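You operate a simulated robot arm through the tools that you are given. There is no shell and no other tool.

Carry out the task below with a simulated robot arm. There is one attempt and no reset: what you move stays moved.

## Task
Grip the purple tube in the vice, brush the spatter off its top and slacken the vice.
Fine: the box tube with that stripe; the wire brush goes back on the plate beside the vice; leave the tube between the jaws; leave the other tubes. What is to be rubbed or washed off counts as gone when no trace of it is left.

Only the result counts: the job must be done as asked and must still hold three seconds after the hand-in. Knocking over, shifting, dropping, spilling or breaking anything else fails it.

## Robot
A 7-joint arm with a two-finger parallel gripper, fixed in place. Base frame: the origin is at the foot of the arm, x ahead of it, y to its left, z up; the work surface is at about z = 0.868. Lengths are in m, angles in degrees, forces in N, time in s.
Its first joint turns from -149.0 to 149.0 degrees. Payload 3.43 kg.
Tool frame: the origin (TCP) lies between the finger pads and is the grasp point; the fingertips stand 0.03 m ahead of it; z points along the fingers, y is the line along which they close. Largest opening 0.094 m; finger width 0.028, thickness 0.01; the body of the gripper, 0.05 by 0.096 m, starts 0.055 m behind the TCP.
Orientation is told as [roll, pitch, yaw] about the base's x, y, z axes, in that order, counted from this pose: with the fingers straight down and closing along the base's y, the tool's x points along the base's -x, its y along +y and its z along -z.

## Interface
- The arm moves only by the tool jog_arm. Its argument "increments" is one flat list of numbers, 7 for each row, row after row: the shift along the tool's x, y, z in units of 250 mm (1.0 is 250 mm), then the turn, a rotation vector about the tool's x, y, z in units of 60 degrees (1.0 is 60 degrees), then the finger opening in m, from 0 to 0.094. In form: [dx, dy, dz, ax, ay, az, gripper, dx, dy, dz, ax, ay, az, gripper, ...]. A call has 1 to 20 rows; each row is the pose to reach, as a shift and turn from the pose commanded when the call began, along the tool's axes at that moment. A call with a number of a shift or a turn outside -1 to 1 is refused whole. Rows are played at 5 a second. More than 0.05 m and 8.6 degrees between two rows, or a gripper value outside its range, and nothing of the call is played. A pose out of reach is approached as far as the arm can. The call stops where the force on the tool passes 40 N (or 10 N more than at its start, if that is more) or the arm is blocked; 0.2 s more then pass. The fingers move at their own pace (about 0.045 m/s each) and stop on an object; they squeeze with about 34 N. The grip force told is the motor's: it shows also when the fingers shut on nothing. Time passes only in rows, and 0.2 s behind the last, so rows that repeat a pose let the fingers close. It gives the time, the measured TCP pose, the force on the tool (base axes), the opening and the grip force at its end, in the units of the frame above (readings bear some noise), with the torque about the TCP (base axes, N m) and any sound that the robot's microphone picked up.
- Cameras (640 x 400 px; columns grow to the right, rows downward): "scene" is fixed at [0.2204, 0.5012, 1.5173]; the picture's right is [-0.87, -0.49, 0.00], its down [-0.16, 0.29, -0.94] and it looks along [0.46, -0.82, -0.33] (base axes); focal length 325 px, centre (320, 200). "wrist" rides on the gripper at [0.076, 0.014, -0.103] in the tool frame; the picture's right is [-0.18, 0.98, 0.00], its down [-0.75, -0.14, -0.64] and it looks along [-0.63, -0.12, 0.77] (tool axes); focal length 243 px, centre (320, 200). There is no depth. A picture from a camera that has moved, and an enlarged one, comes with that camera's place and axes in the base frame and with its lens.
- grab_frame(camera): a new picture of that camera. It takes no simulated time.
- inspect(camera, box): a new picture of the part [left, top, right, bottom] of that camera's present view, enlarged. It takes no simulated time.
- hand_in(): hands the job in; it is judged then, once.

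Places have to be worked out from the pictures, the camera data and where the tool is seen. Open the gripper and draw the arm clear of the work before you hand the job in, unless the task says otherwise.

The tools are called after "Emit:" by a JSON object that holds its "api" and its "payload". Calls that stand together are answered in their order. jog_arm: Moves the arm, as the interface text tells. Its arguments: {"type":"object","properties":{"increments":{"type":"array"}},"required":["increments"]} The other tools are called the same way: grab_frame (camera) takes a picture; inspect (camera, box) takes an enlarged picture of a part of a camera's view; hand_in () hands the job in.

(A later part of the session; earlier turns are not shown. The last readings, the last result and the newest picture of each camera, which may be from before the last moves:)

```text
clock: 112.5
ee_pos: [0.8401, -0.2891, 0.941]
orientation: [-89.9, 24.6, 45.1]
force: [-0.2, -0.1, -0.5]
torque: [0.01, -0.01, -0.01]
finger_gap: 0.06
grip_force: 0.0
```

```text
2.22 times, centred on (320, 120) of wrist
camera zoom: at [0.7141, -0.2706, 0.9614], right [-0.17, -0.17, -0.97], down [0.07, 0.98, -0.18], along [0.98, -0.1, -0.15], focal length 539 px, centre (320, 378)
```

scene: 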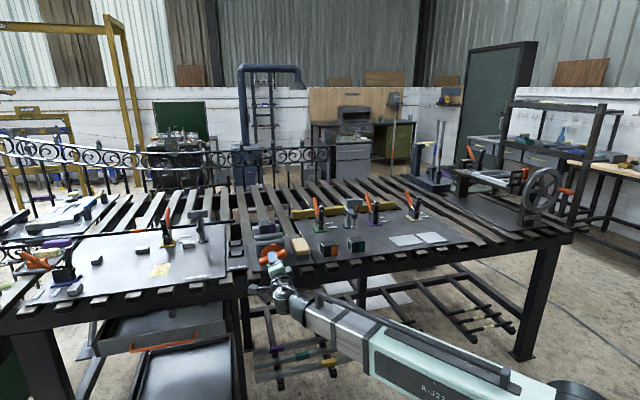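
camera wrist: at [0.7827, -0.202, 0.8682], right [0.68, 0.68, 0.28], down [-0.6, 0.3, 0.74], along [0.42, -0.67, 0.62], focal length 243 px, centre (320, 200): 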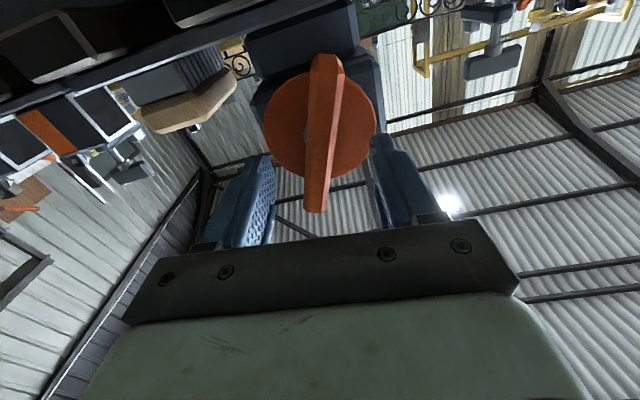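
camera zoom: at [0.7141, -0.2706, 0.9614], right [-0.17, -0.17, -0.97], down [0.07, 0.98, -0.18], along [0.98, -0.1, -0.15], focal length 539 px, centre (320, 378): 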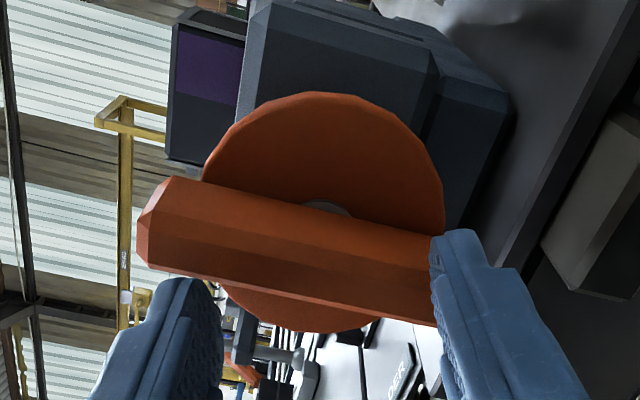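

The knob is slowly creeping back (≈3°/s). I wait a few more seconds to see where it settles.

Emit:
{"api": "jog_arm", "payload": {"increments": [0, 0, 0, 0, 0, 0, 0.06, 0, 0, 0, 0, 0, 0, 0.06, 0, 0, 0, 0, 0, 0, 0.06, 0, 0, 0, 0, 0, 0, 0.06, 0, 0, 0, 0, 0, 0, 0.06, 0, 0, 0, 0, 0, 0, 0.06, 0, 0, 0, 0, 0, 0, 0.06, 0, 0, 0, 0, 0, 0, 0.06, 0, 0, 0, 0, 0, 0, 0.06, 0, 0, 0, 0, 0, 0, 0.06, 0, 0, 0, 0, 0, 0, 0.06, 0, 0, 0, 0, 0, 0, 0.06, 0, 0, 0, 0, 0, 0, 0.06, 0, 0, 0, 0, 0, 0, 0.06, 0, 0, 0, 0, 0, 0, 0.06, 0, 0, 0, 0, 0, 0, 0.06, 0, 0, 0, 0, 0, 0, 0.06, 0, 0, 0, 0, 0, 0, 0.06, 0, 0, 0, 0, 0, 0, 0.06, 0, 0, 0, 0, 0, 0, 0.06]}}

Emit:
{"api": "inspect", "payload": {"camera": "scene", "box": [245, 225, 295, 256]}}

Emit:
{"api": "inspect", "payload": {"camera": "wrist", "box": [240, 30, 400, 210]}}

```text
clock: 116.7
ee_pos: [0.8395, -0.2887, 0.9422]
orientation: [-90.0, 24.6, 45.1]
force: [-0.6, 0.0, 0.3]
torque: [0.03, 0.03, 0.01]
finger_gap: 0.06
grip_force: 0.2
```

```text
12.80 times, centred on (270, 240) of scene
camera zoom: at [0.2204, 0.5012, 1.5173], right [-0.87, -0.49, 0.0], down [-0.16, 0.29, -0.94], along [0.46, -0.82, -0.33], focal length 4164 px, centre (960, -318)
```

zoom: 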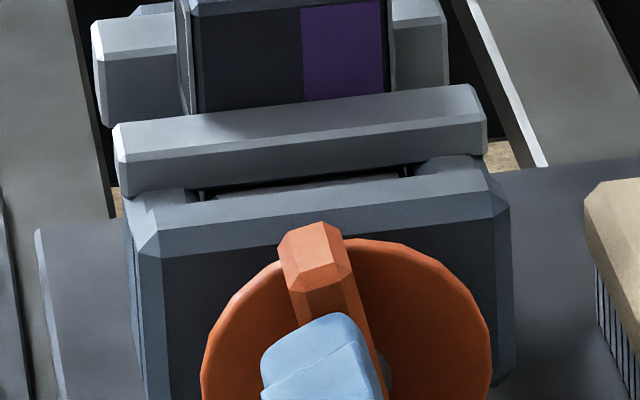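

```text
2.22 times, centred on (320, 120) of wrist
camera zoom: at [0.7141, -0.2706, 0.9614], right [-0.17, -0.17, -0.97], down [0.07, 0.98, -0.18], along [0.98, -0.1, -0.15], focal length 539 px, centre (320, 378)
```

zoom: 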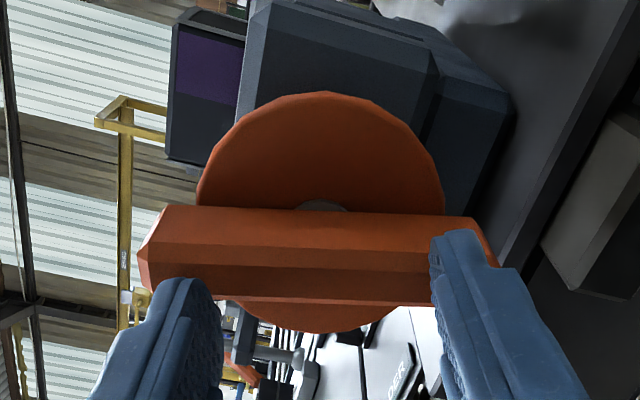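

It keeps creeping slowly, ~2.4°/s and slowing; the jaw itself stays against the tube. I use the time: back off and rotate the tool toward upright to go and look from above.

Emit:
{"api": "jog_arm", "payload": {"increments": [0, 0, -0.04, 0, 0, 0, 0.06, 0, 0, -0.1, 0, 0, 0.04, 0.06, 0, 0, -0.16, 0, 0, 0.12, 0.06, 0, 0, -0.2, 0, 0, 0.24, 0.06, 0, 0, -0.2, 0, 0, 0.36, 0.06, 0, 0, -0.2, 0, 0, 0.48, 0.06, 0, 0, -0.2, 0, 0, 0.6, 0.06, 0, 0, -0.2, 0, 0, 0.72, 0.06, 0, 0, -0.2, 0, 0, 0.84, 0.06, 0, 0, -0.2, 0, 0, 0.93, 0.06, 0, 0, -0.2, 0, 0, 0.955, 0.06, 0, 0, -0.2, 0, 0, 0.955, 0.06]}}

Emit:
{"api": "jog_arm", "payload": {"increments": [0, 0, 0, 0, 0, 0.04, 0.06, 0, 0, 0, 0, 0, 0.12, 0.06, 0, 0, 0, 0, 0, 0.24, 0.06, 0, 0, 0, 0, 0, 0.36, 0.06, 0, 0, 0, 0, 0, 0.48, 0.06, 0, 0, 0, 0, 0, 0.6, 0.06, 0, 0, 0, 0, 0, 0.72, 0.06, 0, 0, 0, 0, 0, 0.84, 0.06, 0, 0, 0, 0, 0, 0.93, 0.06, 0, 0, 0, 0, 0, 0.955, 0.06, 0, 0, 0, 0, 0, 0.955, 0.06]}}

Emit:
{"api": "inspect", "payload": {"camera": "scene", "box": [245, 225, 295, 256]}}

Emit:
{"api": "grab_frame", "payload": {"camera": "wrist"}}

```text
clock: 119.3
ee_pos: [0.8049, -0.2537, 0.943]
orientation: [-90.0, -32.9, 45.1]
force: [0.6, -0.4, -0.4]
torque: [0.03, 0.02, 0.03]
finger_gap: 0.0601
grip_force: 0.1
```

```text
clock: 121.7
ee_pos: [0.8054, -0.2529, 0.9434]
orientation: [80.5, -89.8, -125.4]
force: [-0.6, 0.1, -0.2]
torque: [-0.01, -0.03, 0.0]
finger_gap: 0.0602
grip_force: 0.0
```

```text
12.80 times, centred on (270, 240) of scene
camera zoom: at [0.2204, 0.5012, 1.5173], right [-0.87, -0.49, 0.0], down [-0.16, 0.29, -0.94], along [0.46, -0.82, -0.33], focal length 4164 px, centre (960, -318)
```

zoom: 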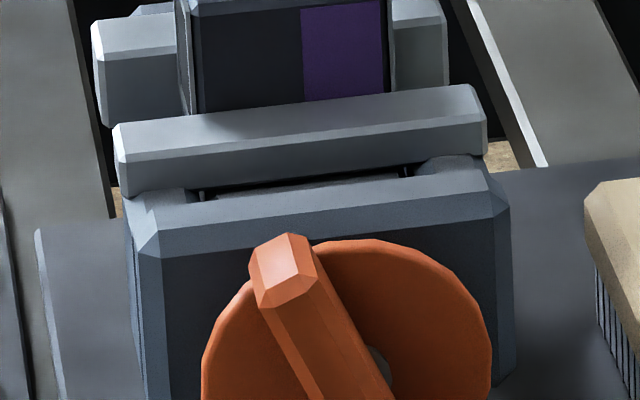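

```text
taken
camera wrist: at [0.7422, -0.1716, 0.8667], right [0.69, 0.7, 0.19], down [-0.56, 0.35, 0.75], along [0.46, -0.63, 0.63], focal length 243 px, centre (320, 200)
```

wrist: 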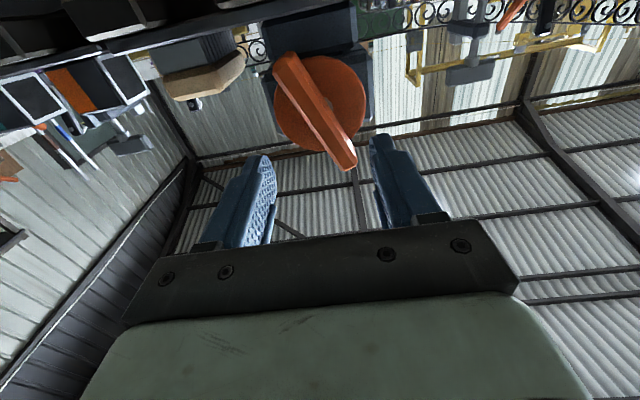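

The knob keeps creeping at ~2.4°/s (now about -20°). I raise and pitch the tool back up, heading over to the brush, and will keep an eye on the knob and jaw.

Emit:
{"api": "jog_arm", "payload": {"increments": [-0.01, 0, 0, 0, 0.02, 0, 0.07, -0.05, 0, 0, 0, 0.1, 0, 0.08, -0.12, 0, 0, 0, 0.21, 0, 0.09, -0.2, 0, 0, 0, 0.34, 0, 0.09, -0.28, 0, 0, 0, 0.47, 0, 0.09, -0.35, 0, 0, 0, 0.6, 0, 0.09, -0.4, 0, 0, 0, 0.7, 0, 0.09, -0.42, 0, 0, 0, 0.75, 0, 0.09, -0.42, 0, 0, 0, 0.75, 0, 0.09]}}

Emit:
{"api": "grab_frame", "payload": {"camera": "wrist"}}

Emit:
{"api": "inspect", "payload": {"camera": "wrist", "box": [160, 10, 400, 160]}}

```text
clock: 123.7
ee_pos: [0.8064, -0.2537, 1.0464]
orientation: [0.0, -45.0, -44.9]
force: [-0.6, 0.0, 0.4]
torque: [0.01, -0.03, -0.02]
finger_gap: 0.09
grip_force: 0.1
```

```text
taken
camera wrist: at [0.7252, -0.1549, 1.0668], right [0.79, 0.6, 0.13], down [-0.04, -0.16, 0.99], along [0.62, -0.78, -0.1], focal length 243 px, centre (320, 200)
```

wrist: 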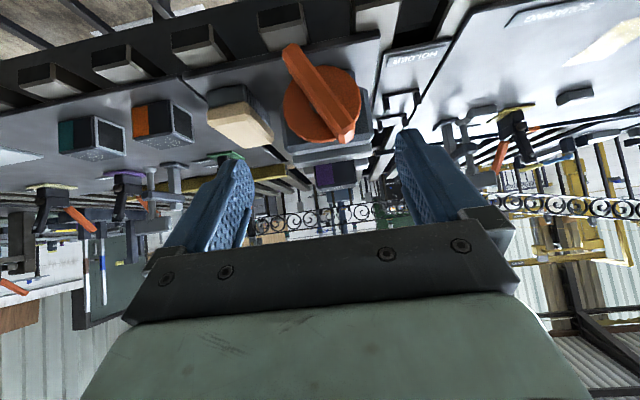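

```text
2.67 times, centred on (280, 85) of wrist
camera zoom: at [0.7252, -0.1549, 1.0668], right [0.79, 0.6, 0.13], down [-0.04, -0.16, 0.99], along [0.62, -0.78, -0.1], focal length 647 px, centre (427, 507)
```

zoom: 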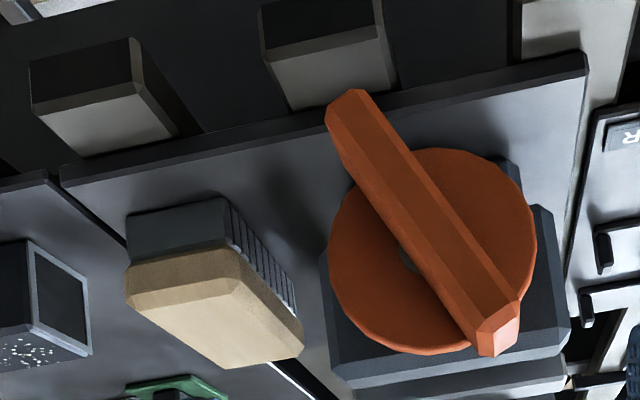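

Knob at about -24° now. I move over the brush, bringing the tool upright.

Emit:
{"api": "jog_arm", "payload": {"increments": [-0.014, -0.01, 0.009, 0, 0.015, 0, 0.09, -0.052, -0.037, 0.034, 0, 0.056, 0, 0.09, -0.11, -0.078, 0.071, 0, 0.117, 0, 0.09, -0.182, -0.13, 0.118, 0, 0.194, 0, 0.09, -0.264, -0.188, 0.171, 0, 0.281, 0, 0.09, -0.352, -0.25, 0.228, 0, 0.375, 0, 0.09, -0.44, -0.312, 0.285, 0, 0.469, 0, 0.09, -0.522, -0.37, 0.338, 0, 0.556, 0, 0.09, -0.594, -0.422, 0.385, 0, 0.633, 0, 0.09, -0.652, -0.463, 0.422, 0, 0.695, 0, 0.09, -0.69, -0.49, 0.446, 0, 0.735, 0, 0.09, -0.704, -0.5, 0.4556, 0, 0.75, 0, 0.09, -0.704, -0.5, 0.4556, 0, 0.75, 0, 0.09]}}

Emit:
{"api": "grab_frame", "payload": {"camera": "wrist"}}

Emit:
{"api": "inspect", "payload": {"camera": "wrist", "box": [220, 0, 420, 125]}}

Emit:
{"api": "inspect", "payload": {"camera": "wrist", "box": [380, 0, 580, 125]}}

```text
clock: 126.5
ee_pos: [0.8612, -0.4873, 1.092]
orientation: [-0.1, 0.1, -44.9]
force: [0.5, 1.0, 0.5]
torque: [0.01, -0.01, 0.01]
finger_gap: 0.0898
grip_force: 0.0
```

```text
taken
camera wrist: at [0.817, -0.4243, 1.1941], right [0.82, 0.57, 0.0], down [0.43, -0.63, 0.64], along [0.36, -0.53, -0.77], focal length 243 px, centre (320, 200)
```

wrist: 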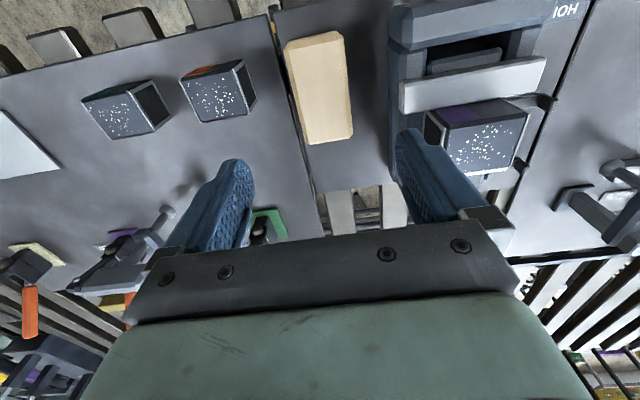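

```text
3.20 times, centred on (320, 62) of wrist
camera zoom: at [0.817, -0.4243, 1.1941], right [0.82, 0.57, 0.0], down [0.43, -0.63, 0.64], along [0.36, -0.53, -0.77], focal length 776 px, centre (320, 640)
```

zoom: 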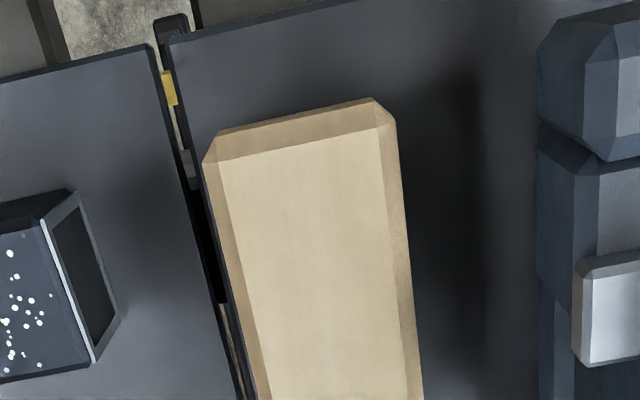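

```text
3.20 times, centred on (480, 62) of wrist
camera zoom: at [0.817, -0.4243, 1.1941], right [0.82, 0.57, 0.0], down [0.43, -0.63, 0.64], along [0.36, -0.53, -0.77], focal length 776 px, centre (-192, 640)
```

zoom: 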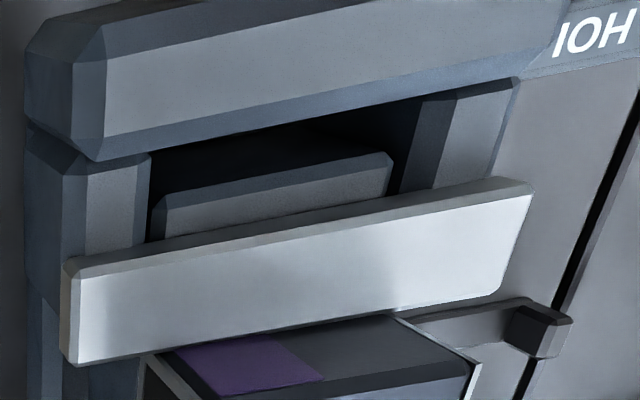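

The brush is aligned with the bench (centre e≈0.266, b≈0.958, top ≈0.924, width ~0.056). I check the knob/jaw state again in the scene view before picking it.

Emit:
{"api": "inspect", "payload": {"camera": "scene", "box": [245, 225, 295, 256]}}

Emit:
{"api": "inspect", "payload": {"camera": "wrist", "box": [400, 60, 560, 160]}}

Emit:
{"api": "grab_frame", "payload": {"camera": "scene"}}

```text
12.80 times, centred on (270, 240) of scene
camera zoom: at [0.2204, 0.5012, 1.5173], right [-0.87, -0.49, 0.0], down [-0.16, 0.29, -0.94], along [0.46, -0.82, -0.33], focal length 4164 px, centre (960, -318)
```

zoom: 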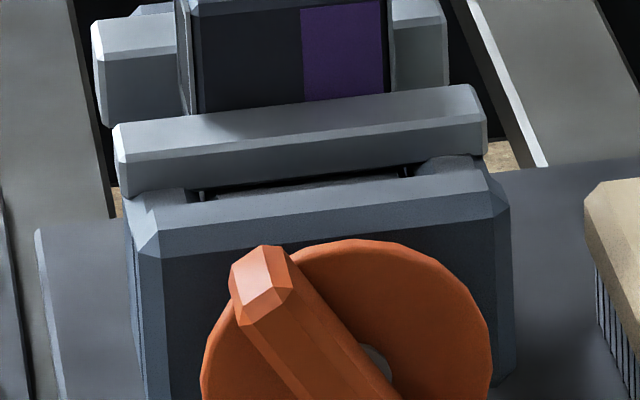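

```text
4.00 times, centred on (480, 110) of wrist
camera zoom: at [0.817, -0.4243, 1.1941], right [0.82, 0.57, 0.0], down [0.43, -0.63, 0.64], along [0.36, -0.53, -0.77], focal length 970 px, centre (-320, 560)
```

zoom: 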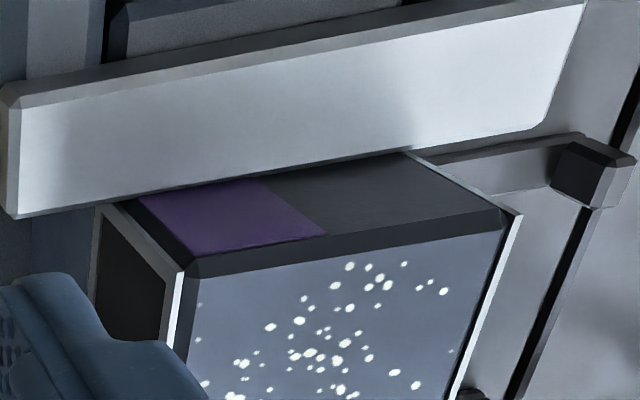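

```text
taken
```

scene: 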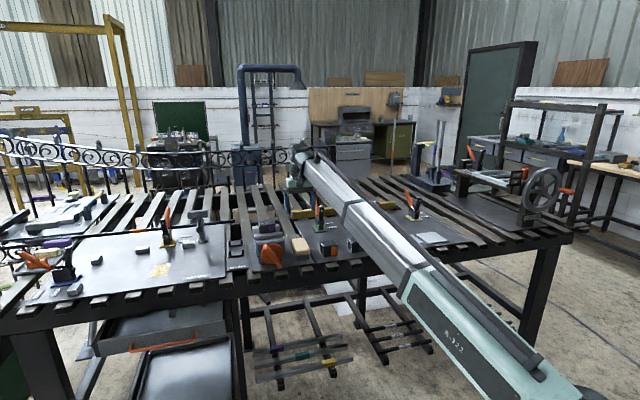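

The clamp relaxes (time constant ~12 s) toward bare contact, so I want to re-tighten right before brushing and then move quickly. First a rehearsal of the brush grasp: I descend with open fingers around the brush to verify the grasp pose.

Emit:
{"api": "jog_arm", "payload": {"increments": [-0.005, 0.002, 0.03, 0, 0, 0, 0.088, -0.018, 0.005, 0.11, 0, 0, 0, 0.088, -0.018, 0.005, 0.22, 0, 0, 0, 0.088, -0.018, 0.005, 0.34, 0, 0, 0, 0.088, -0.018, 0.005, 0.46, 0, 0, 0, 0.088, -0.018, 0.005, 0.56, 0, 0, 0, 0.088, -0.018, 0.005, 0.64, 0, 0, 0, 0.088, -0.018, 0.005, 0.676, 0, 0, 0, 0.088, -0.018, 0.005, 0.676, 0, 0, 0, 0.088]}}

Emit:
{"api": "grab_frame", "payload": {"camera": "wrist"}}

Emit:
{"api": "inspect", "payload": {"camera": "scene", "box": [270, 215, 340, 260]}}

Emit:
{"api": "inspect", "payload": {"camera": "wrist", "box": [180, 60, 460, 235]}}

```text
clock: 128.5
ee_pos: [0.8647, -0.4899, 0.9208]
orientation: [0.0, 0.1, -44.9]
force: [-0.3, 0.2, 0.6]
torque: [0.05, -0.01, -0.02]
finger_gap: 0.0881
grip_force: 0.0
```

```text
taken
camera wrist: at [0.8216, -0.426, 1.0246], right [0.82, 0.57, 0.0], down [0.43, -0.63, 0.64], along [0.36, -0.53, -0.77], focal length 243 px, centre (320, 200)
```

wrist: 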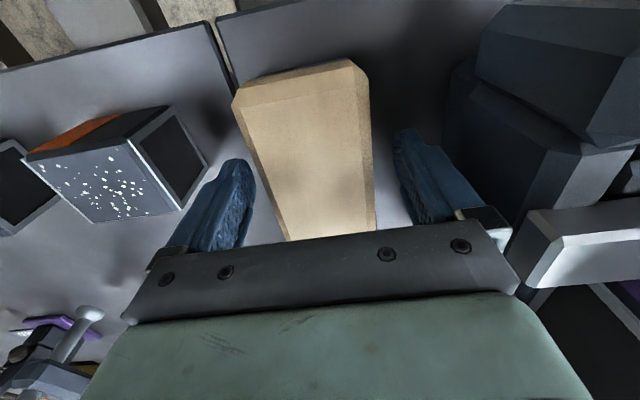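

```text
8.89 times, centred on (305, 238) of scene
camera zoom: at [0.2204, 0.5012, 1.5173], right [-0.87, -0.49, 0.0], down [-0.16, 0.29, -0.94], along [0.46, -0.82, -0.33], focal length 2892 px, centre (453, -133)
```

zoom: 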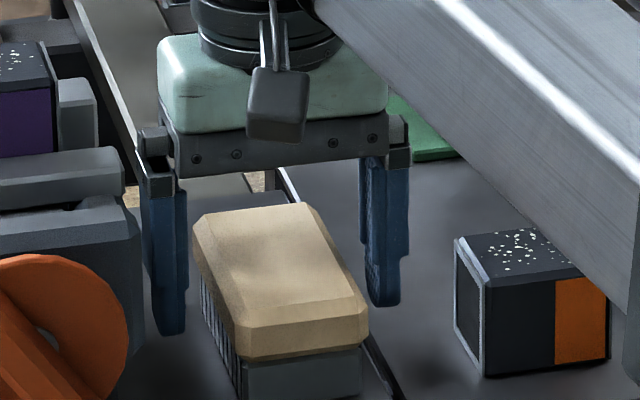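

```text
2.29 times, centred on (320, 148) of wrist
camera zoom: at [0.8216, -0.426, 1.0246], right [0.82, 0.57, 0.0], down [0.43, -0.63, 0.64], along [0.36, -0.53, -0.77], focal length 555 px, centre (320, 320)
```

zoom: 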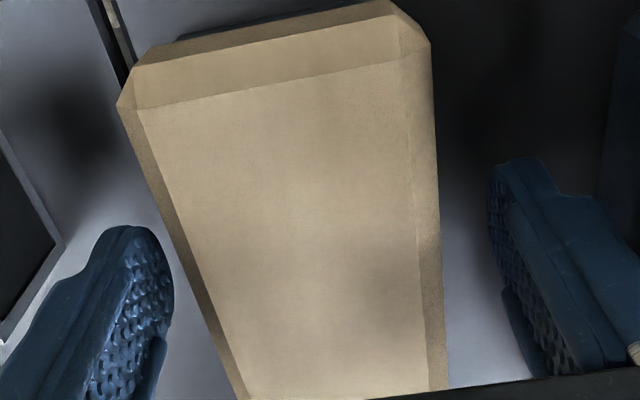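

The brush sits about 2.5 mm toward -e of my centre; I'll use e=0.2625 for the real grasp. Now I lift out and return to the front of the vice to re-tighten.

Emit:
{"api": "jog_arm", "payload": {"increments": [0, 0, -0.08, 0, 0, 0, 0.088, 0, 0, -0.22, 0, 0, 0, 0.088, 0, 0, -0.38, 0, 0, 0, 0.088, 0, 0, -0.52, 0, 0, 0, 0.088, 0.023, 0.014, -0.52, 0, -0.021, 0, 0.08, 0.085, 0.052, -0.52, 0, -0.078, 0, 0.07, 0.177, 0.108, -0.52, 0, -0.162, 0, 0.06, 0.289, 0.176, -0.52, 0, -0.264, 0, 0.06, 0.41, 0.25, -0.52, 0, -0.375, 0, 0.06, 0.531, 0.324, -0.52, 0, -0.486, 0, 0.06, 0.643, 0.392, -0.52, 0, -0.588, 0, 0.06, 0.735, 0.448, -0.52, 0, -0.672, 0, 0.06, 0.797, 0.486, -0.52, 0, -0.729, 0, 0.06, 0.82, 0.5, -0.52, 0, -0.75, 0, 0.06, 0.82, 0.5, -0.52, 0, -0.75, 0, 0.06]}}

Emit:
{"api": "inspect", "payload": {"camera": "wrist", "box": [160, 10, 400, 160]}}

```text
clock: 131.7
ee_pos: [0.8092, -0.2556, 1.0526]
orientation: [0.1, -45.0, -44.9]
force: [-0.5, 0.8, 1.0]
torque: [0.0, -0.01, 0.0]
finger_gap: 0.0602
grip_force: 0.1
```

```text
2.67 times, centred on (280, 85) of wrist
camera zoom: at [0.7288, -0.1573, 1.0714], right [0.79, 0.6, 0.13], down [-0.04, -0.16, 0.99], along [0.62, -0.78, -0.1], focal length 647 px, centre (427, 507)
```

zoom: 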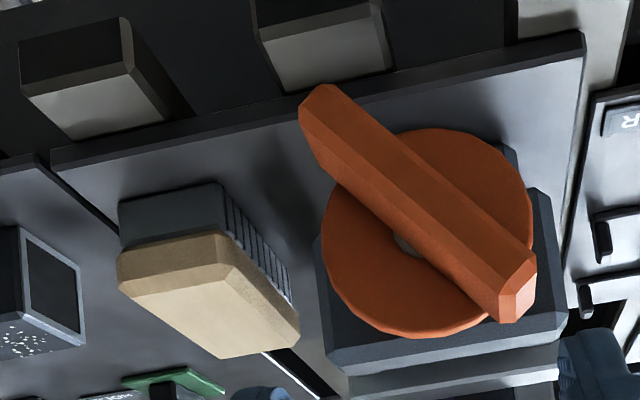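

Fin now at about -37°. I pitch to horizontal at the knob axis height, then roll to about -43° to meet the fin.

Emit:
{"api": "jog_arm", "payload": {"increments": [0.006, 0, 0.011, 0, -0.021, 0, 0.06, 0.023, -0.001, 0.042, 0, -0.078, 0, 0.06, 0.048, -0.002, 0.087, 0, -0.162, 0, 0.06, 0.078, -0.003, 0.142, 0, -0.264, 0, 0.06, 0.111, -0.004, 0.202, 0, -0.375, 0, 0.06, 0.144, -0.005, 0.261, 0, -0.486, 0, 0.06, 0.174, -0.006, 0.316, 0, -0.588, 0, 0.06, 0.199, -0.006, 0.361, 0, -0.672, 0, 0.06, 0.216, -0.006, 0.392, 0, -0.729, 0, 0.06, 0.222, -0.006, 0.403, 0, -0.75, 0, 0.06, 0.222, -0.006, 0.403, 0, -0.75, 0, 0.06]}}

Emit:
{"api": "jog_arm", "payload": {"increments": [0, 0, 0, 0, 0, -0.08, 0.06, 0, 0, 0, 0, 0, -0.2, 0.06, 0, 0, 0, 0, 0, -0.33, 0.06, 0, 0, 0, 0, 0, -0.46, 0.06, 0, 0, 0, 0, 0, -0.58, 0.06, 0, 0, 0, 0, 0, -0.68, 0.06, 0, 0, 0, 0, 0, -0.72, 0.06, 0, 0, 0, 0, 0, -0.72, 0.06]}}

Emit:
{"api": "grab_frame", "payload": {"camera": "wrist"}}

Emit:
{"api": "inspect", "payload": {"camera": "wrist", "box": [240, 30, 400, 210]}}

```text
clock: 134.1
ee_pos: [0.8307, -0.2798, 0.9407]
orientation: [97.4, -89.9, -142.4]
force: [0.3, 0.2, 0.6]
torque: [0.02, 0.0, -0.01]
finger_gap: 0.06
grip_force: 0.1
```

```text
clock: 135.9
ee_pos: [0.8307, -0.2806, 0.9416]
orientation: [-90.1, -46.8, 45.1]
force: [-0.5, 0.6, 0.2]
torque: [0.01, 0.02, 0.0]
finger_gap: 0.0599
grip_force: 0.0
```

```text
taken
camera wrist: at [0.7282, -0.2377, 0.8769], right [0.59, 0.6, -0.54], down [-0.16, 0.75, 0.65], along [0.79, -0.3, 0.54], focal length 243 px, centre (320, 200)
```

wrist: 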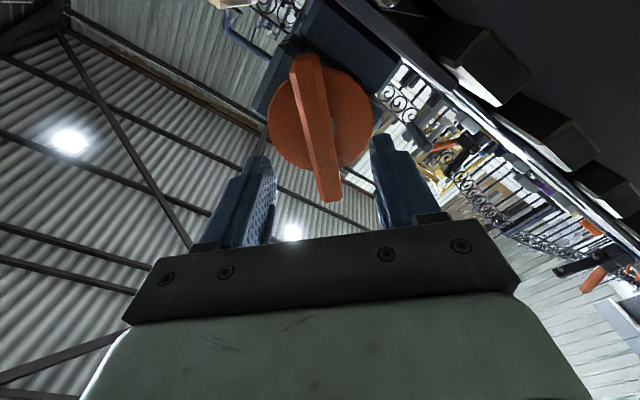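

```text
2.22 times, centred on (320, 120) of wrist
camera zoom: at [0.7282, -0.2377, 0.8769], right [0.59, 0.6, -0.54], down [-0.16, 0.75, 0.65], along [0.79, -0.3, 0.54], focal length 539 px, centre (320, 378)
```

zoom: 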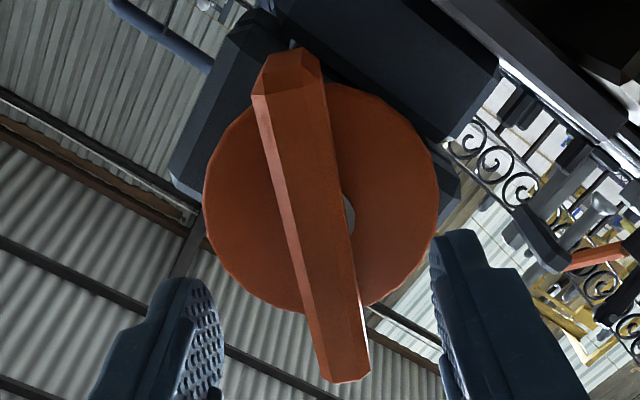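

The fin is aligned with the fingers. I advance and grip it.

Emit:
{"api": "jog_arm", "payload": {"increments": [-0.0027, 0.0029, 0.05, 0, 0, 0, 0.06, -0.0027, 0.0029, 0.12, 0, 0, 0, 0.06, -0.0027, 0.0029, 0.175, 0, 0, 0, 0.06, -0.0027, 0.0029, 0.193, 0, 0, 0, 0.05, -0.0027, 0.0029, 0.193, 0, 0, 0, 0.03, -0.0027, 0.0029, 0.193, 0, 0, 0, 0.01, -0.0027, 0.0029, 0.193, 0, 0, 0, 0.0, -0.0027, 0.0029, 0.193, 0, 0, 0, 0.0]}}

Emit:
{"api": "jog_arm", "payload": {"increments": [0, 0, 0, 0, 0, 0.05, 0.0, 0, 0, 0, 0, 0, 0.15, 0.0, 0, 0, 0, 0, 0, 0.27, 0.0, 0, 0, 0, 0, 0, 0.4, 0.0, 0, 0, 0, 0, 0, 0.53, 0.0, 0, 0, 0, 0, 0, 0.66, 0.0, 0, 0, 0, 0, 0, 0.79, 0.0, 0, 0, 0, 0, 0, 0.91, 0.0, 0, 0, 0, 0, 0, 1.0, 0.0, 0, 0, 0, 0, 0, 1.0, 0.0]}}

Emit:
{"api": "inspect", "payload": {"camera": "scene", "box": [245, 222, 285, 247]}}

```text
clock: 137.7
ee_pos: [0.8645, -0.3125, 0.9409]
orientation: [-90.0, -46.8, 45.1]
force: [-1.6, -8.7, 5.9]
torque: [-0.18, -0.1, 0.19]
finger_gap: 0.0222
grip_force: 45.1
```

```text
clock: 139.9
ee_pos: [0.8659, -0.3132, 0.9408]
orientation: [89.8, -73.0, -134.7]
force: [-0.8, -12.5, -5.2]
torque: [-0.7, -0.43, -0.27]
finger_gap: 0.0225
grip_force: 45.0
```

```text
16.00 times, centred on (265, 234) of scene
camera zoom: at [0.2204, 0.5012, 1.5173], right [-0.87, -0.49, 0.0], down [-0.16, 0.29, -0.94], along [0.46, -0.82, -0.33], focal length 5205 px, centre (1200, -352)
```

zoom: 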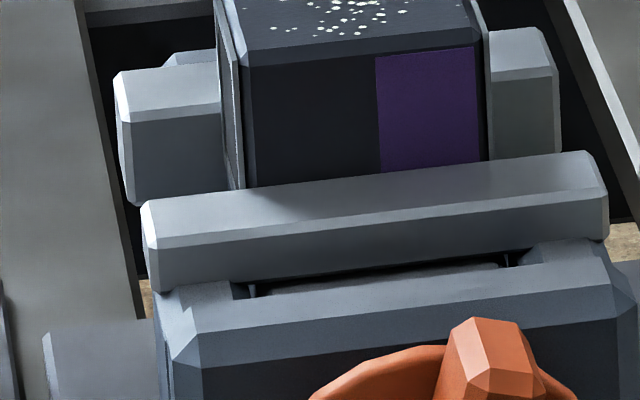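

Torque is building again (-0.19 N·m). I finish the tightening stroke to about +68°; afterwards I'll move fast to the brush.

Emit:
{"api": "jog_arm", "payload": {"increments": [0, 0, 0, 0, 0, 0.06, 0.0, 0, 0, 0, 0, 0, 0.17, 0.0, 0, 0, 0, 0, 0, 0.3, 0.0, 0, 0, 0, 0, 0, 0.43, 0.0, 0, 0, 0, 0, 0, 0.56, 0.0, 0, 0, 0, 0, 0, 0.69, 0.0, 0, 0, 0, 0, 0, 0.8, 0.0, 0, 0, 0, 0, 0, 0.85, 0.0, 0, 0, 0, 0, 0, 0.85, 0.0]}}

Emit:
{"api": "inspect", "payload": {"camera": "scene", "box": [245, 222, 285, 247]}}

```text
clock: 141.9
ee_pos: [0.8658, -0.3123, 0.9422]
orientation: [90.0, -22.0, -134.8]
force: [13.3, -14.9, 9.0]
torque: [-0.41, -0.04, -0.9]
finger_gap: 0.0221
grip_force: 45.1
```

```text
16.00 times, centred on (265, 234) of scene
camera zoom: at [0.2204, 0.5012, 1.5173], right [-0.87, -0.49, 0.0], down [-0.16, 0.29, -0.94], along [0.46, -0.82, -0.33], focal length 5205 px, centre (1200, -352)
```

zoom: 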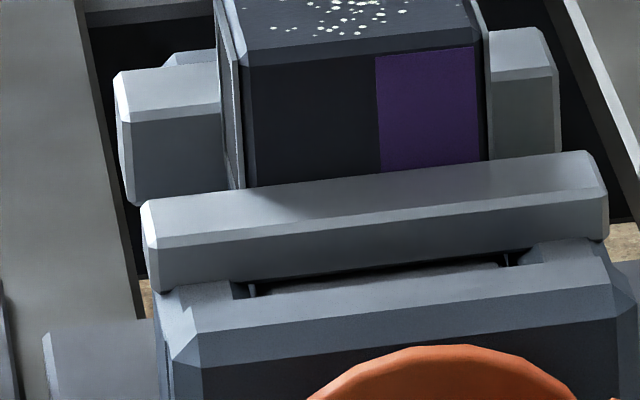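

Tightened to about -0.26 N·m. Now quickly: open, back off, roll back 60° while rising.

Emit:
{"api": "jog_arm", "payload": {"increments": [0, 0, 0, 0, 0, 0, 0.06, 0, 0, -0.06, 0, 0, 0, 0.065, 0, 0, -0.14, 0, 0, 0, 0.075, 0, 0, -0.18, 0, 0, -0.06, 0.088, -0.01, 0.025, -0.18, 0, 0, -0.19, 0.088, -0.02, 0.05, -0.18, 0, 0, -0.32, 0.088, -0.032, 0.08, -0.18, 0, 0, -0.45, 0.088, -0.044, 0.11, -0.18, 0, 0, -0.58, 0.088, -0.056, 0.14, -0.18, 0, 0, -0.71, 0.088, -0.07, 0.17, -0.18, 0, 0, -0.84, 0.088, -0.082, 0.2, -0.18, 0, 0, -0.95, 0.088, -0.09, 0.2225, -0.18, 0, 0, -1.0, 0.088]}}

```text
clock: 144.5
ee_pos: [0.8333, -0.2818, 1.0013]
orientation: [89.9, -82.2, -134.7]
force: [0.2, -0.1, 1.1]
torque: [-0.03, 0.03, 0.02]
finger_gap: 0.088
grip_force: 0.0
```

Now the combined pitch-up and traverse, first half.

Emit:
{"api": "jog_arm", "payload": {"increments": [-0.016, -0.014, 0.012, 0.003, 0.045, -0.003, 0.088, -0.054, -0.045, 0.041, 0.0105, 0.15, -0.0105, 0.088, -0.103, -0.086, 0.078, 0.02, 0.285, -0.02, 0.088, -0.151, -0.126, 0.114, 0.029, 0.419, -0.029, 0.088, -0.2, -0.167, 0.151, 0.039, 0.554, -0.039, 0.088, -0.243, -0.203, 0.184, 0.047, 0.674, -0.047, 0.088, -0.27, -0.225, 0.204, 0.0523, 0.7487, -0.0523, 0.088]}}

```text
clock: 146.1
ee_pos: [0.8246, -0.3634, 1.0611]
orientation: [5.4, -44.6, -50.3]
force: [-1.3, -0.2, 0.5]
torque: [-0.05, -0.02, 0.01]
finger_gap: 0.0879
grip_force: 0.0
```

Second half: level out above the brush.

Emit:
{"api": "jog_arm", "payload": {"increments": [-0.011, -0.015, 0.03, 0.003, 0.045, -0.003, 0.088, -0.036, -0.051, 0.1, 0.0105, 0.15, -0.0105, 0.088, -0.068, -0.098, 0.19, 0.02, 0.285, -0.02, 0.088, -0.1, -0.144, 0.279, 0.029, 0.419, -0.029, 0.088, -0.132, -0.19, 0.369, 0.039, 0.554, -0.039, 0.088, -0.161, -0.231, 0.449, 0.047, 0.674, -0.047, 0.088, -0.179, -0.257, 0.499, 0.0523, 0.7487, -0.0523, 0.088]}}

Emit:
{"api": "grab_frame", "payload": {"camera": "wrist"}}

Emit:
{"api": "inspect", "payload": {"camera": "scene", "box": [245, 225, 295, 256]}}

```text
clock: 147.7
ee_pos: [0.8632, -0.4912, 1.0008]
orientation: [-0.2, 0.1, -44.8]
force: [-0.1, 0.1, 0.5]
torque: [0.0, -0.06, -0.01]
finger_gap: 0.0881
grip_force: 0.0
```

```text
taken
camera wrist: at [0.8186, -0.4286, 1.1034], right [0.82, 0.57, 0.0], down [0.44, -0.63, 0.64], along [0.36, -0.53, -0.77], focal length 243 px, centre (320, 200)
```

wrist: 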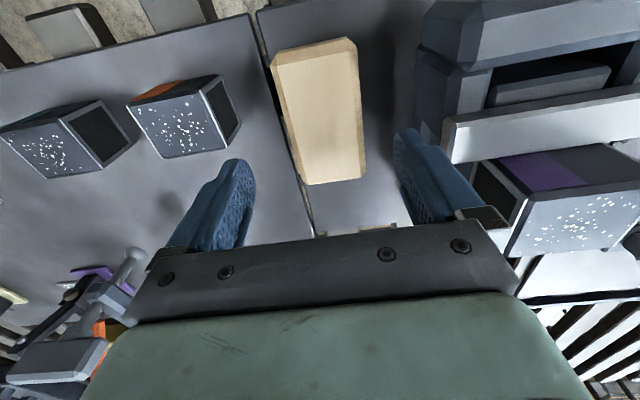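

```text
12.80 times, centred on (270, 240) of scene
camera zoom: at [0.2204, 0.5012, 1.5173], right [-0.87, -0.49, 0.0], down [-0.16, 0.29, -0.94], along [0.46, -0.82, -0.33], focal length 4164 px, centre (960, -318)
```

zoom: 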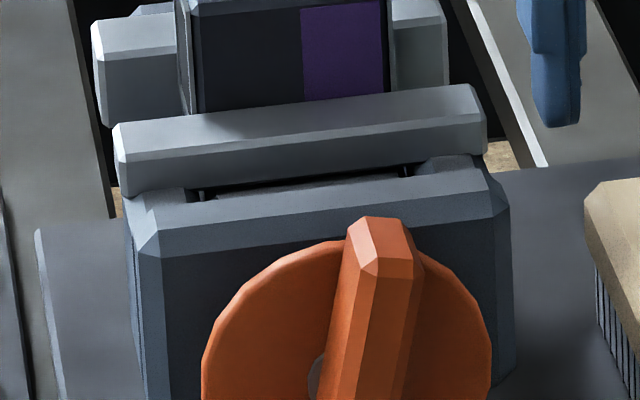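

In position over the brush (knob still at about +15°, 6 s after release). Descend and close on the wooden block.

Emit:
{"api": "jog_arm", "payload": {"increments": [0, -0.002, 0.06, 0, 0, 0, 0.088, 0, -0.002, 0.16, 0, 0, 0, 0.088, 0, -0.002, 0.26, 0, 0, 0, 0.088, 0, -0.002, 0.315, 0, 0, 0, 0.088, 0, -0.002, 0.315, 0, 0, 0, 0.06, 0, -0.002, 0.315, 0, 0, 0, 0.03, 0, -0.002, 0.315, 0, 0, 0, 0.0, 0, -0.002, 0.315, 0, 0, 0, 0.0]}}

Emit:
{"api": "grab_frame", "payload": {"camera": "wrist"}}

```text
clock: 149.5
ee_pos: [0.8618, -0.4907, 0.9204]
orientation: [-0.2, 0.0, -44.9]
force: [-0.6, 0.4, 0.6]
torque: [-0.02, -0.08, 0.06]
finger_gap: 0.064
grip_force: 33.8
```

```text
taken
camera wrist: at [0.818, -0.4282, 1.0239], right [0.82, 0.57, 0.0], down [0.44, -0.63, 0.64], along [0.36, -0.53, -0.77], focal length 243 px, centre (320, 200)
```

wrist: 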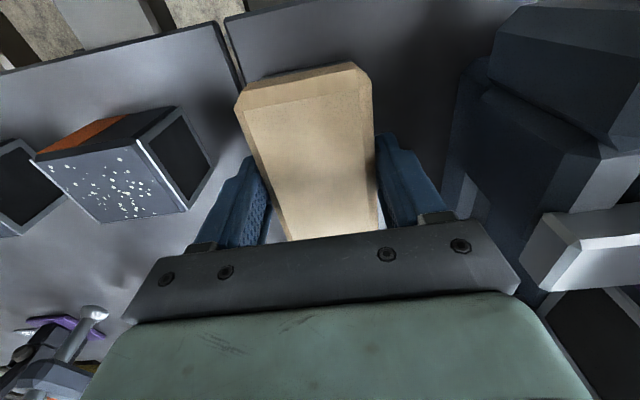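

Brush gripped (block 0.064 wide). I lift it and carry it over the tube.

Emit:
{"api": "jog_arm", "payload": {"increments": [0, 0, -0.08, 0, 0, 0, 0.0, 0, 0, -0.26, 0, 0, 0, 0.0, 0, 0, -0.45, 0, 0, 0, 0.0, 0, 0, -0.62, 0, 0, 0, 0.0, -0.01, 0.03, -0.68, 0, 0, 0, 0.0, -0.05, 0.15, -0.68, 0, 0, 0, 0.0, -0.095, 0.29, -0.68, 0, 0, 0, 0.0, -0.137, 0.42, -0.68, 0, 0, 0, 0.0, -0.158, 0.49, -0.68, 0, 0, 0, 0.0, -0.164, 0.51, -0.68, 0, 0, 0, 0.0]}}

Emit:
{"api": "grab_frame", "payload": {"camera": "wrist"}}

Emit:
{"api": "inspect", "payload": {"camera": "scene", "box": [230, 190, 310, 240]}}

Emit:
{"api": "inspect", "payload": {"camera": "scene", "box": [245, 225, 295, 256]}}

```text
clock: 151.7
ee_pos: [0.982, -0.4293, 1.0896]
orientation: [-0.1, 0.0, -44.9]
force: [0.0, -0.1, -1.3]
torque: [0.01, 0.0, -0.01]
finger_gap: 0.0639
grip_force: 34.1
```

```text
taken
camera wrist: at [0.9382, -0.3664, 1.1928], right [0.82, 0.57, 0.0], down [0.44, -0.63, 0.64], along [0.36, -0.53, -0.77], focal length 243 px, centre (320, 200)
```

wrist: 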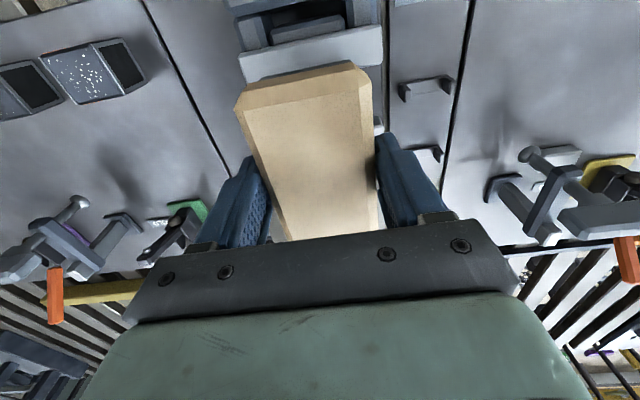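

```text
8.00 times, centred on (270, 215) of scene
camera zoom: at [0.2204, 0.5012, 1.5173], right [-0.87, -0.49, 0.0], down [-0.16, 0.29, -0.94], along [0.46, -0.82, -0.33], focal length 2602 px, centre (720, 80)
```

zoom: 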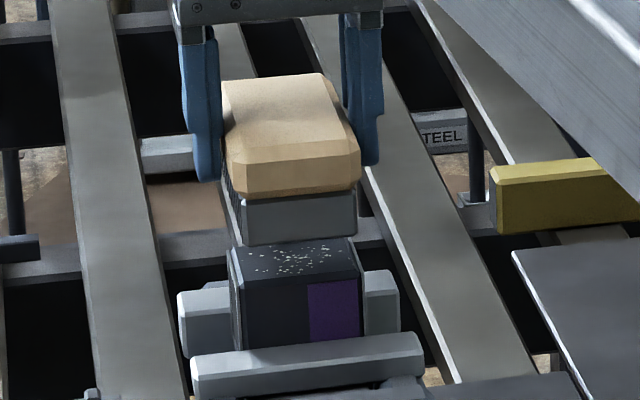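

```text
12.80 times, centred on (270, 240) of scene
camera zoom: at [0.2204, 0.5012, 1.5173], right [-0.87, -0.49, 0.0], down [-0.16, 0.29, -0.94], along [0.46, -0.82, -0.33], focal length 4164 px, centre (960, -318)
```

zoom: 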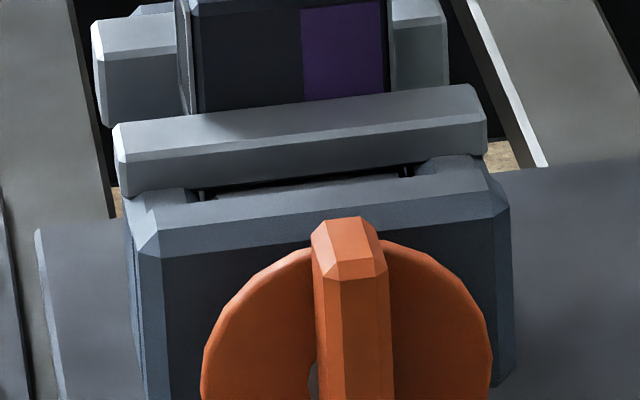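

The brush is right above the tube; knob at about 0° (still well past first contact). I lower gently to touch.

Emit:
{"api": "jog_arm", "payload": {"increments": [0, 0, 0.04, 0, 0, 0, 0.0, 0, 0, 0.08, 0, 0, 0, 0.0, 0, 0, 0.096, 0, 0, 0, 0.0, 0, 0, 0.1, 0, 0, 0, 0.0, 0, 0, 0.103, 0, 0, 0, 0.0]}}

```text
clock: 152.9
ee_pos: [0.9817, -0.4306, 1.0653]
orientation: [-0.3, 0.0, -44.8]
force: [0.2, 0.0, -2.3]
torque: [0.0, -0.03, 0.0]
finger_gap: 0.0641
grip_force: 33.8
```

No contact yet at 1.065; a few mm lower.

Emit:
{"api": "jog_arm", "payload": {"increments": [0, 0, 0.006, 0, 0, 0, 0.0, 0, 0, 0.012, 0, 0, 0, 0.0, 0, 0, 0.016, 0, 0, 0, 0.0]}}

```text
clock: 153.7
ee_pos: [0.9814, -0.4302, 1.0627]
orientation: [-0.1, -0.2, -44.8]
force: [3.6, 0.7, 24.8]
torque: [0.23, 0.29, -0.03]
finger_gap: 0.0639
grip_force: 34.1
```

Contact with 25 N. I ease up 1 mm and make strokes along the jaw-closing direction (±22 mm), at slight sideways offsets to cover the whole top.

Emit:
{"api": "jog_arm", "payload": {"increments": [0, 0, -0.004, 0, 0, 0, 0.0, 0.05, 0.005, -0.004, 0, 0, 0, 0.0, 0.09, 0.01, -0.004, 0, 0, 0, 0.0, 0.04, 0.015, -0.004, 0, 0, 0, 0.0, -0.02, 0.02, -0.004, 0, 0, 0, 0.0, -0.08, 0.024, -0.004, 0, 0, 0, 0.0, -0.03, 0.024, -0.004, 0, 0, 0, 0.0, 0.03, 0.024, -0.004, 0, 0, 0, 0.0, 0.09, 0.02, -0.004, 0, 0, 0, 0.0, 0.04, 0.01, -0.004, 0, 0, 0, 0.0, -0.02, 0, -0.004, 0, 0, 0, 0.0, -0.08, -0.01, -0.004, 0, 0, 0, 0.0, -0.03, -0.018, -0.004, 0, 0, 0, 0.0, 0.03, -0.024, -0.004, 0, 0, 0, 0.0, 0.09, -0.024, -0.004, 0, 0, 0, 0.0, 0.03, -0.024, -0.004, 0, 0, 0, 0.0, -0.03, -0.02, -0.004, 0, 0, 0, 0.0, -0.08, -0.01, -0.004, 0, 0, 0, 0.0, -0.03, 0, -0.004, 0, 0, 0, 0.0, 0, 0, -0.004, 0, 0, 0, 0.0]}}

Emit:
{"api": "inspect", "payload": {"camera": "scene", "box": [230, 190, 310, 240]}}

Emit:
{"api": "inspect", "payload": {"camera": "scene", "box": [245, 225, 295, 256]}}

```text
clock: 157.9
ee_pos: [0.9823, -0.4298, 1.0628]
orientation: [-0.2, -0.1, -44.8]
force: [7.2, -4.7, 19.1]
torque: [-0.21, -0.28, 0.02]
finger_gap: 0.0643
grip_force: 34.3
```

```text
8.00 times, centred on (270, 215) of scene
camera zoom: at [0.2204, 0.5012, 1.5173], right [-0.87, -0.49, 0.0], down [-0.16, 0.29, -0.94], along [0.46, -0.82, -0.33], focal length 2602 px, centre (720, 80)
```

zoom: 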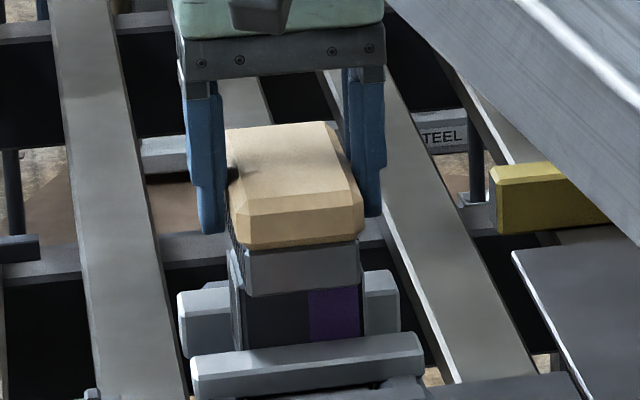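

```text
12.80 times, centred on (270, 240) of scene
camera zoom: at [0.2204, 0.5012, 1.5173], right [-0.87, -0.49, 0.0], down [-0.16, 0.29, -0.94], along [0.46, -0.82, -0.33], focal length 4164 px, centre (960, -318)
```

zoom: 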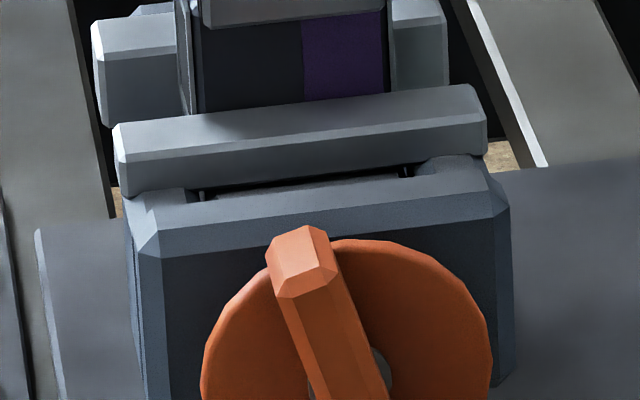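

I lift the brush about 28 mm to see the tube's top from the scene camera.

Emit:
{"api": "jog_arm", "payload": {"increments": [0, 0, -0.04, 0, 0, 0, 0.0, 0, 0, -0.11, 0, 0, 0, 0.0]}}

Emit:
{"api": "inspect", "payload": {"camera": "scene", "box": [245, 210, 285, 235]}}

```text
clock: 158.5
ee_pos: [0.9811, -0.43, 1.09]
orientation: [-0.2, 0.2, -44.9]
force: [0.2, 0.0, -0.8]
torque: [-0.01, 0.0, 0.02]
finger_gap: 0.0637
grip_force: 34.2
```

```text
16.00 times, centred on (265, 222) of scene
camera zoom: at [0.2204, 0.5012, 1.5173], right [-0.87, -0.49, 0.0], down [-0.16, 0.29, -0.94], along [0.46, -0.82, -0.33], focal length 5205 px, centre (1200, -160)
```

zoom: 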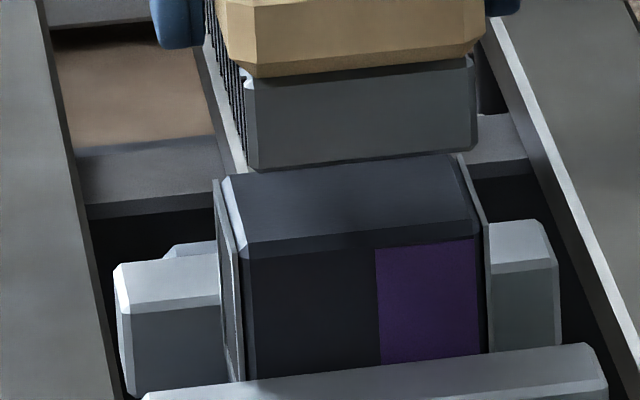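

The top already looks clean. While the tube is still clamped I add one more set of strokes to leave no trace, covering the edges too.

Emit:
{"api": "jog_arm", "payload": {"increments": [0, 0, 0.05, 0, 0, 0, 0.0, 0, 0, 0.1, 0, 0, 0, 0.0, 0, 0, 0.111, 0, 0, 0, 0.0, 0.05, 0.01, 0.111, 0, 0, 0, 0.0, 0.1, 0.02, 0.111, 0, 0, 0, 0.0, 0.04, 0.03, 0.111, 0, 0, 0, 0.0, -0.03, 0.035, 0.111, 0, 0, 0, 0.0, -0.09, 0.035, 0.111, 0, 0, 0, 0.0, -0.03, 0.02, 0.111, 0, 0, 0, 0.0, 0.04, 0, 0.111, 0, 0, 0, 0.0, 0.1, -0.02, 0.111, 0, 0, 0, 0.0, 0.04, -0.035, 0.111, 0, 0, 0, 0.0, -0.03, -0.035, 0.111, 0, 0, 0, 0.0, -0.09, -0.03, 0.111, 0, 0, 0, 0.0, -0.03, -0.015, 0.111, 0, 0, 0, 0.0, 0.03, 0, 0.111, 0, 0, 0, 0.0, 0, 0, 0.111, 0, 0, 0, 0.0, 0, 0, 0.06, 0, 0, 0, 0.0, 0, 0, 0, 0, 0, 0, 0.0]}}

Emit:
{"api": "inspect", "payload": {"camera": "scene", "box": [245, 210, 285, 235]}}

Emit:
{"api": "inspect", "payload": {"camera": "scene", "box": [245, 225, 295, 256]}}

```text
clock: 162.5
ee_pos: [0.9816, -0.4295, 1.0886]
orientation: [-0.2, 0.0, -44.9]
force: [-0.2, 0.0, -2.4]
torque: [0.04, 0.02, -0.01]
finger_gap: 0.0639
grip_force: 34.4
```

```text
16.00 times, centred on (265, 222) of scene
camera zoom: at [0.2204, 0.5012, 1.5173], right [-0.87, -0.49, 0.0], down [-0.16, 0.29, -0.94], along [0.46, -0.82, -0.33], focal length 5205 px, centre (1200, -160)
```

zoom: 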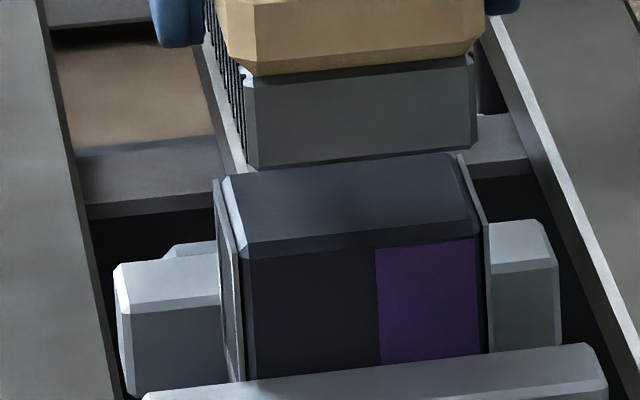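

```text
12.80 times, centred on (270, 240) of scene
camera zoom: at [0.2204, 0.5012, 1.5173], right [-0.87, -0.49, 0.0], down [-0.16, 0.29, -0.94], along [0.46, -0.82, -0.33], focal length 4164 px, centre (960, -318)
```

zoom: 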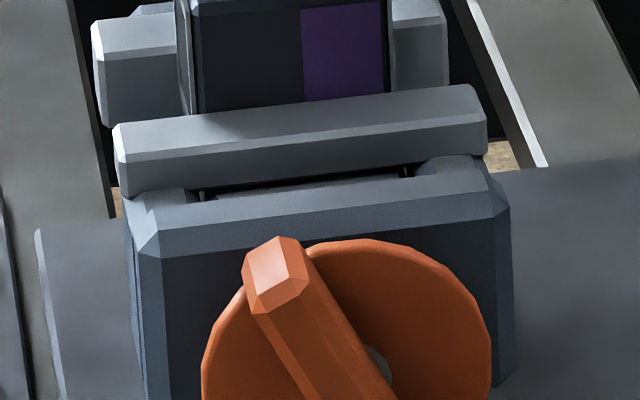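

Top is clean. I carry the brush back over its place and look at the tube's top with the wrist camera on the way.

Emit:
{"api": "jog_arm", "payload": {"increments": [0.005, -0.014, 0, 0, 0, 0, 0.0, 0.03, -0.09, 0, 0, 0, 0, 0.0, 0.07, -0.21, 0, 0, 0, 0, 0.0, 0.11, -0.34, 0, 0, 0, 0, 0.0, 0.145, -0.45, 0, 0, 0, 0, 0.0, 0.162, -0.5, 0, 0, 0, 0, 0.0, 0.1656, -0.512, 0, 0, 0, 0, 0.0, 0.1656, -0.512, 0, 0, 0, 0, 0.0]}}

Emit:
{"api": "grab_frame", "payload": {"camera": "wrist"}}

Emit:
{"api": "inspect", "payload": {"camera": "wrist", "box": [400, 60, 560, 160]}}

Emit:
{"api": "inspect", "payload": {"camera": "scene", "box": [245, 210, 285, 235]}}

```text
clock: 164.3
ee_pos: [0.8612, -0.4902, 1.0902]
orientation: [-0.1, 0.0, -44.9]
force: [-0.3, -0.5, -1.8]
torque: [-0.01, 0.02, 0.03]
finger_gap: 0.064
grip_force: 34.6
```

```text
taken
camera wrist: at [0.8176, -0.4279, 1.1929], right [0.82, 0.57, 0.0], down [0.44, -0.63, 0.64], along [0.36, -0.53, -0.77], focal length 243 px, centre (320, 200)
```

wrist: 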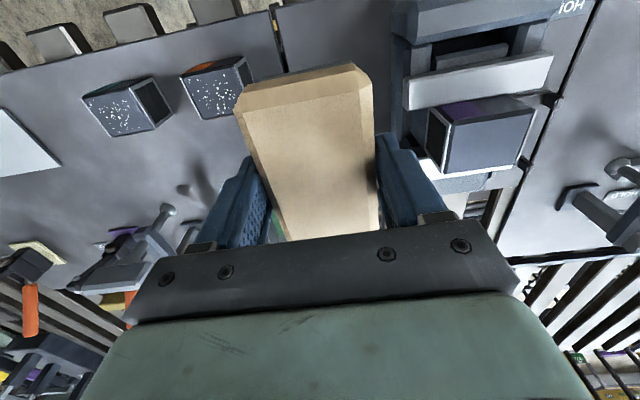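

```text
4.00 times, centred on (480, 110) of wrist
camera zoom: at [0.8176, -0.4279, 1.1929], right [0.82, 0.57, 0.0], down [0.44, -0.63, 0.64], along [0.36, -0.53, -0.77], focal length 970 px, centre (-320, 560)
```

zoom: 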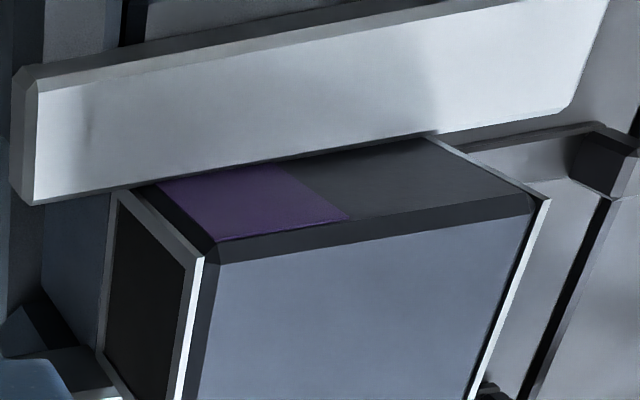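

```text
16.00 times, centred on (265, 222) of scene
camera zoom: at [0.2204, 0.5012, 1.5173], right [-0.87, -0.49, 0.0], down [-0.16, 0.29, -0.94], along [0.46, -0.82, -0.33], focal length 5205 px, centre (1200, -160)
```

zoom: 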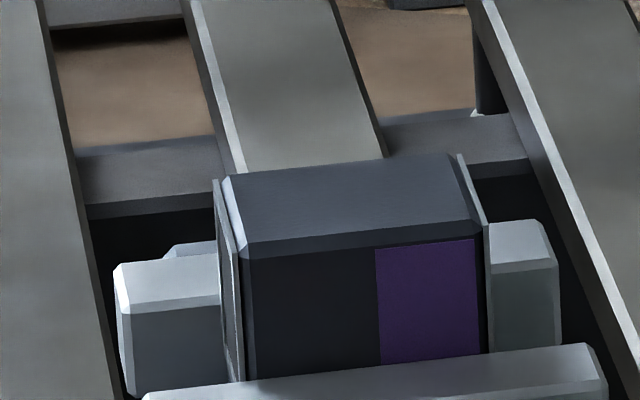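

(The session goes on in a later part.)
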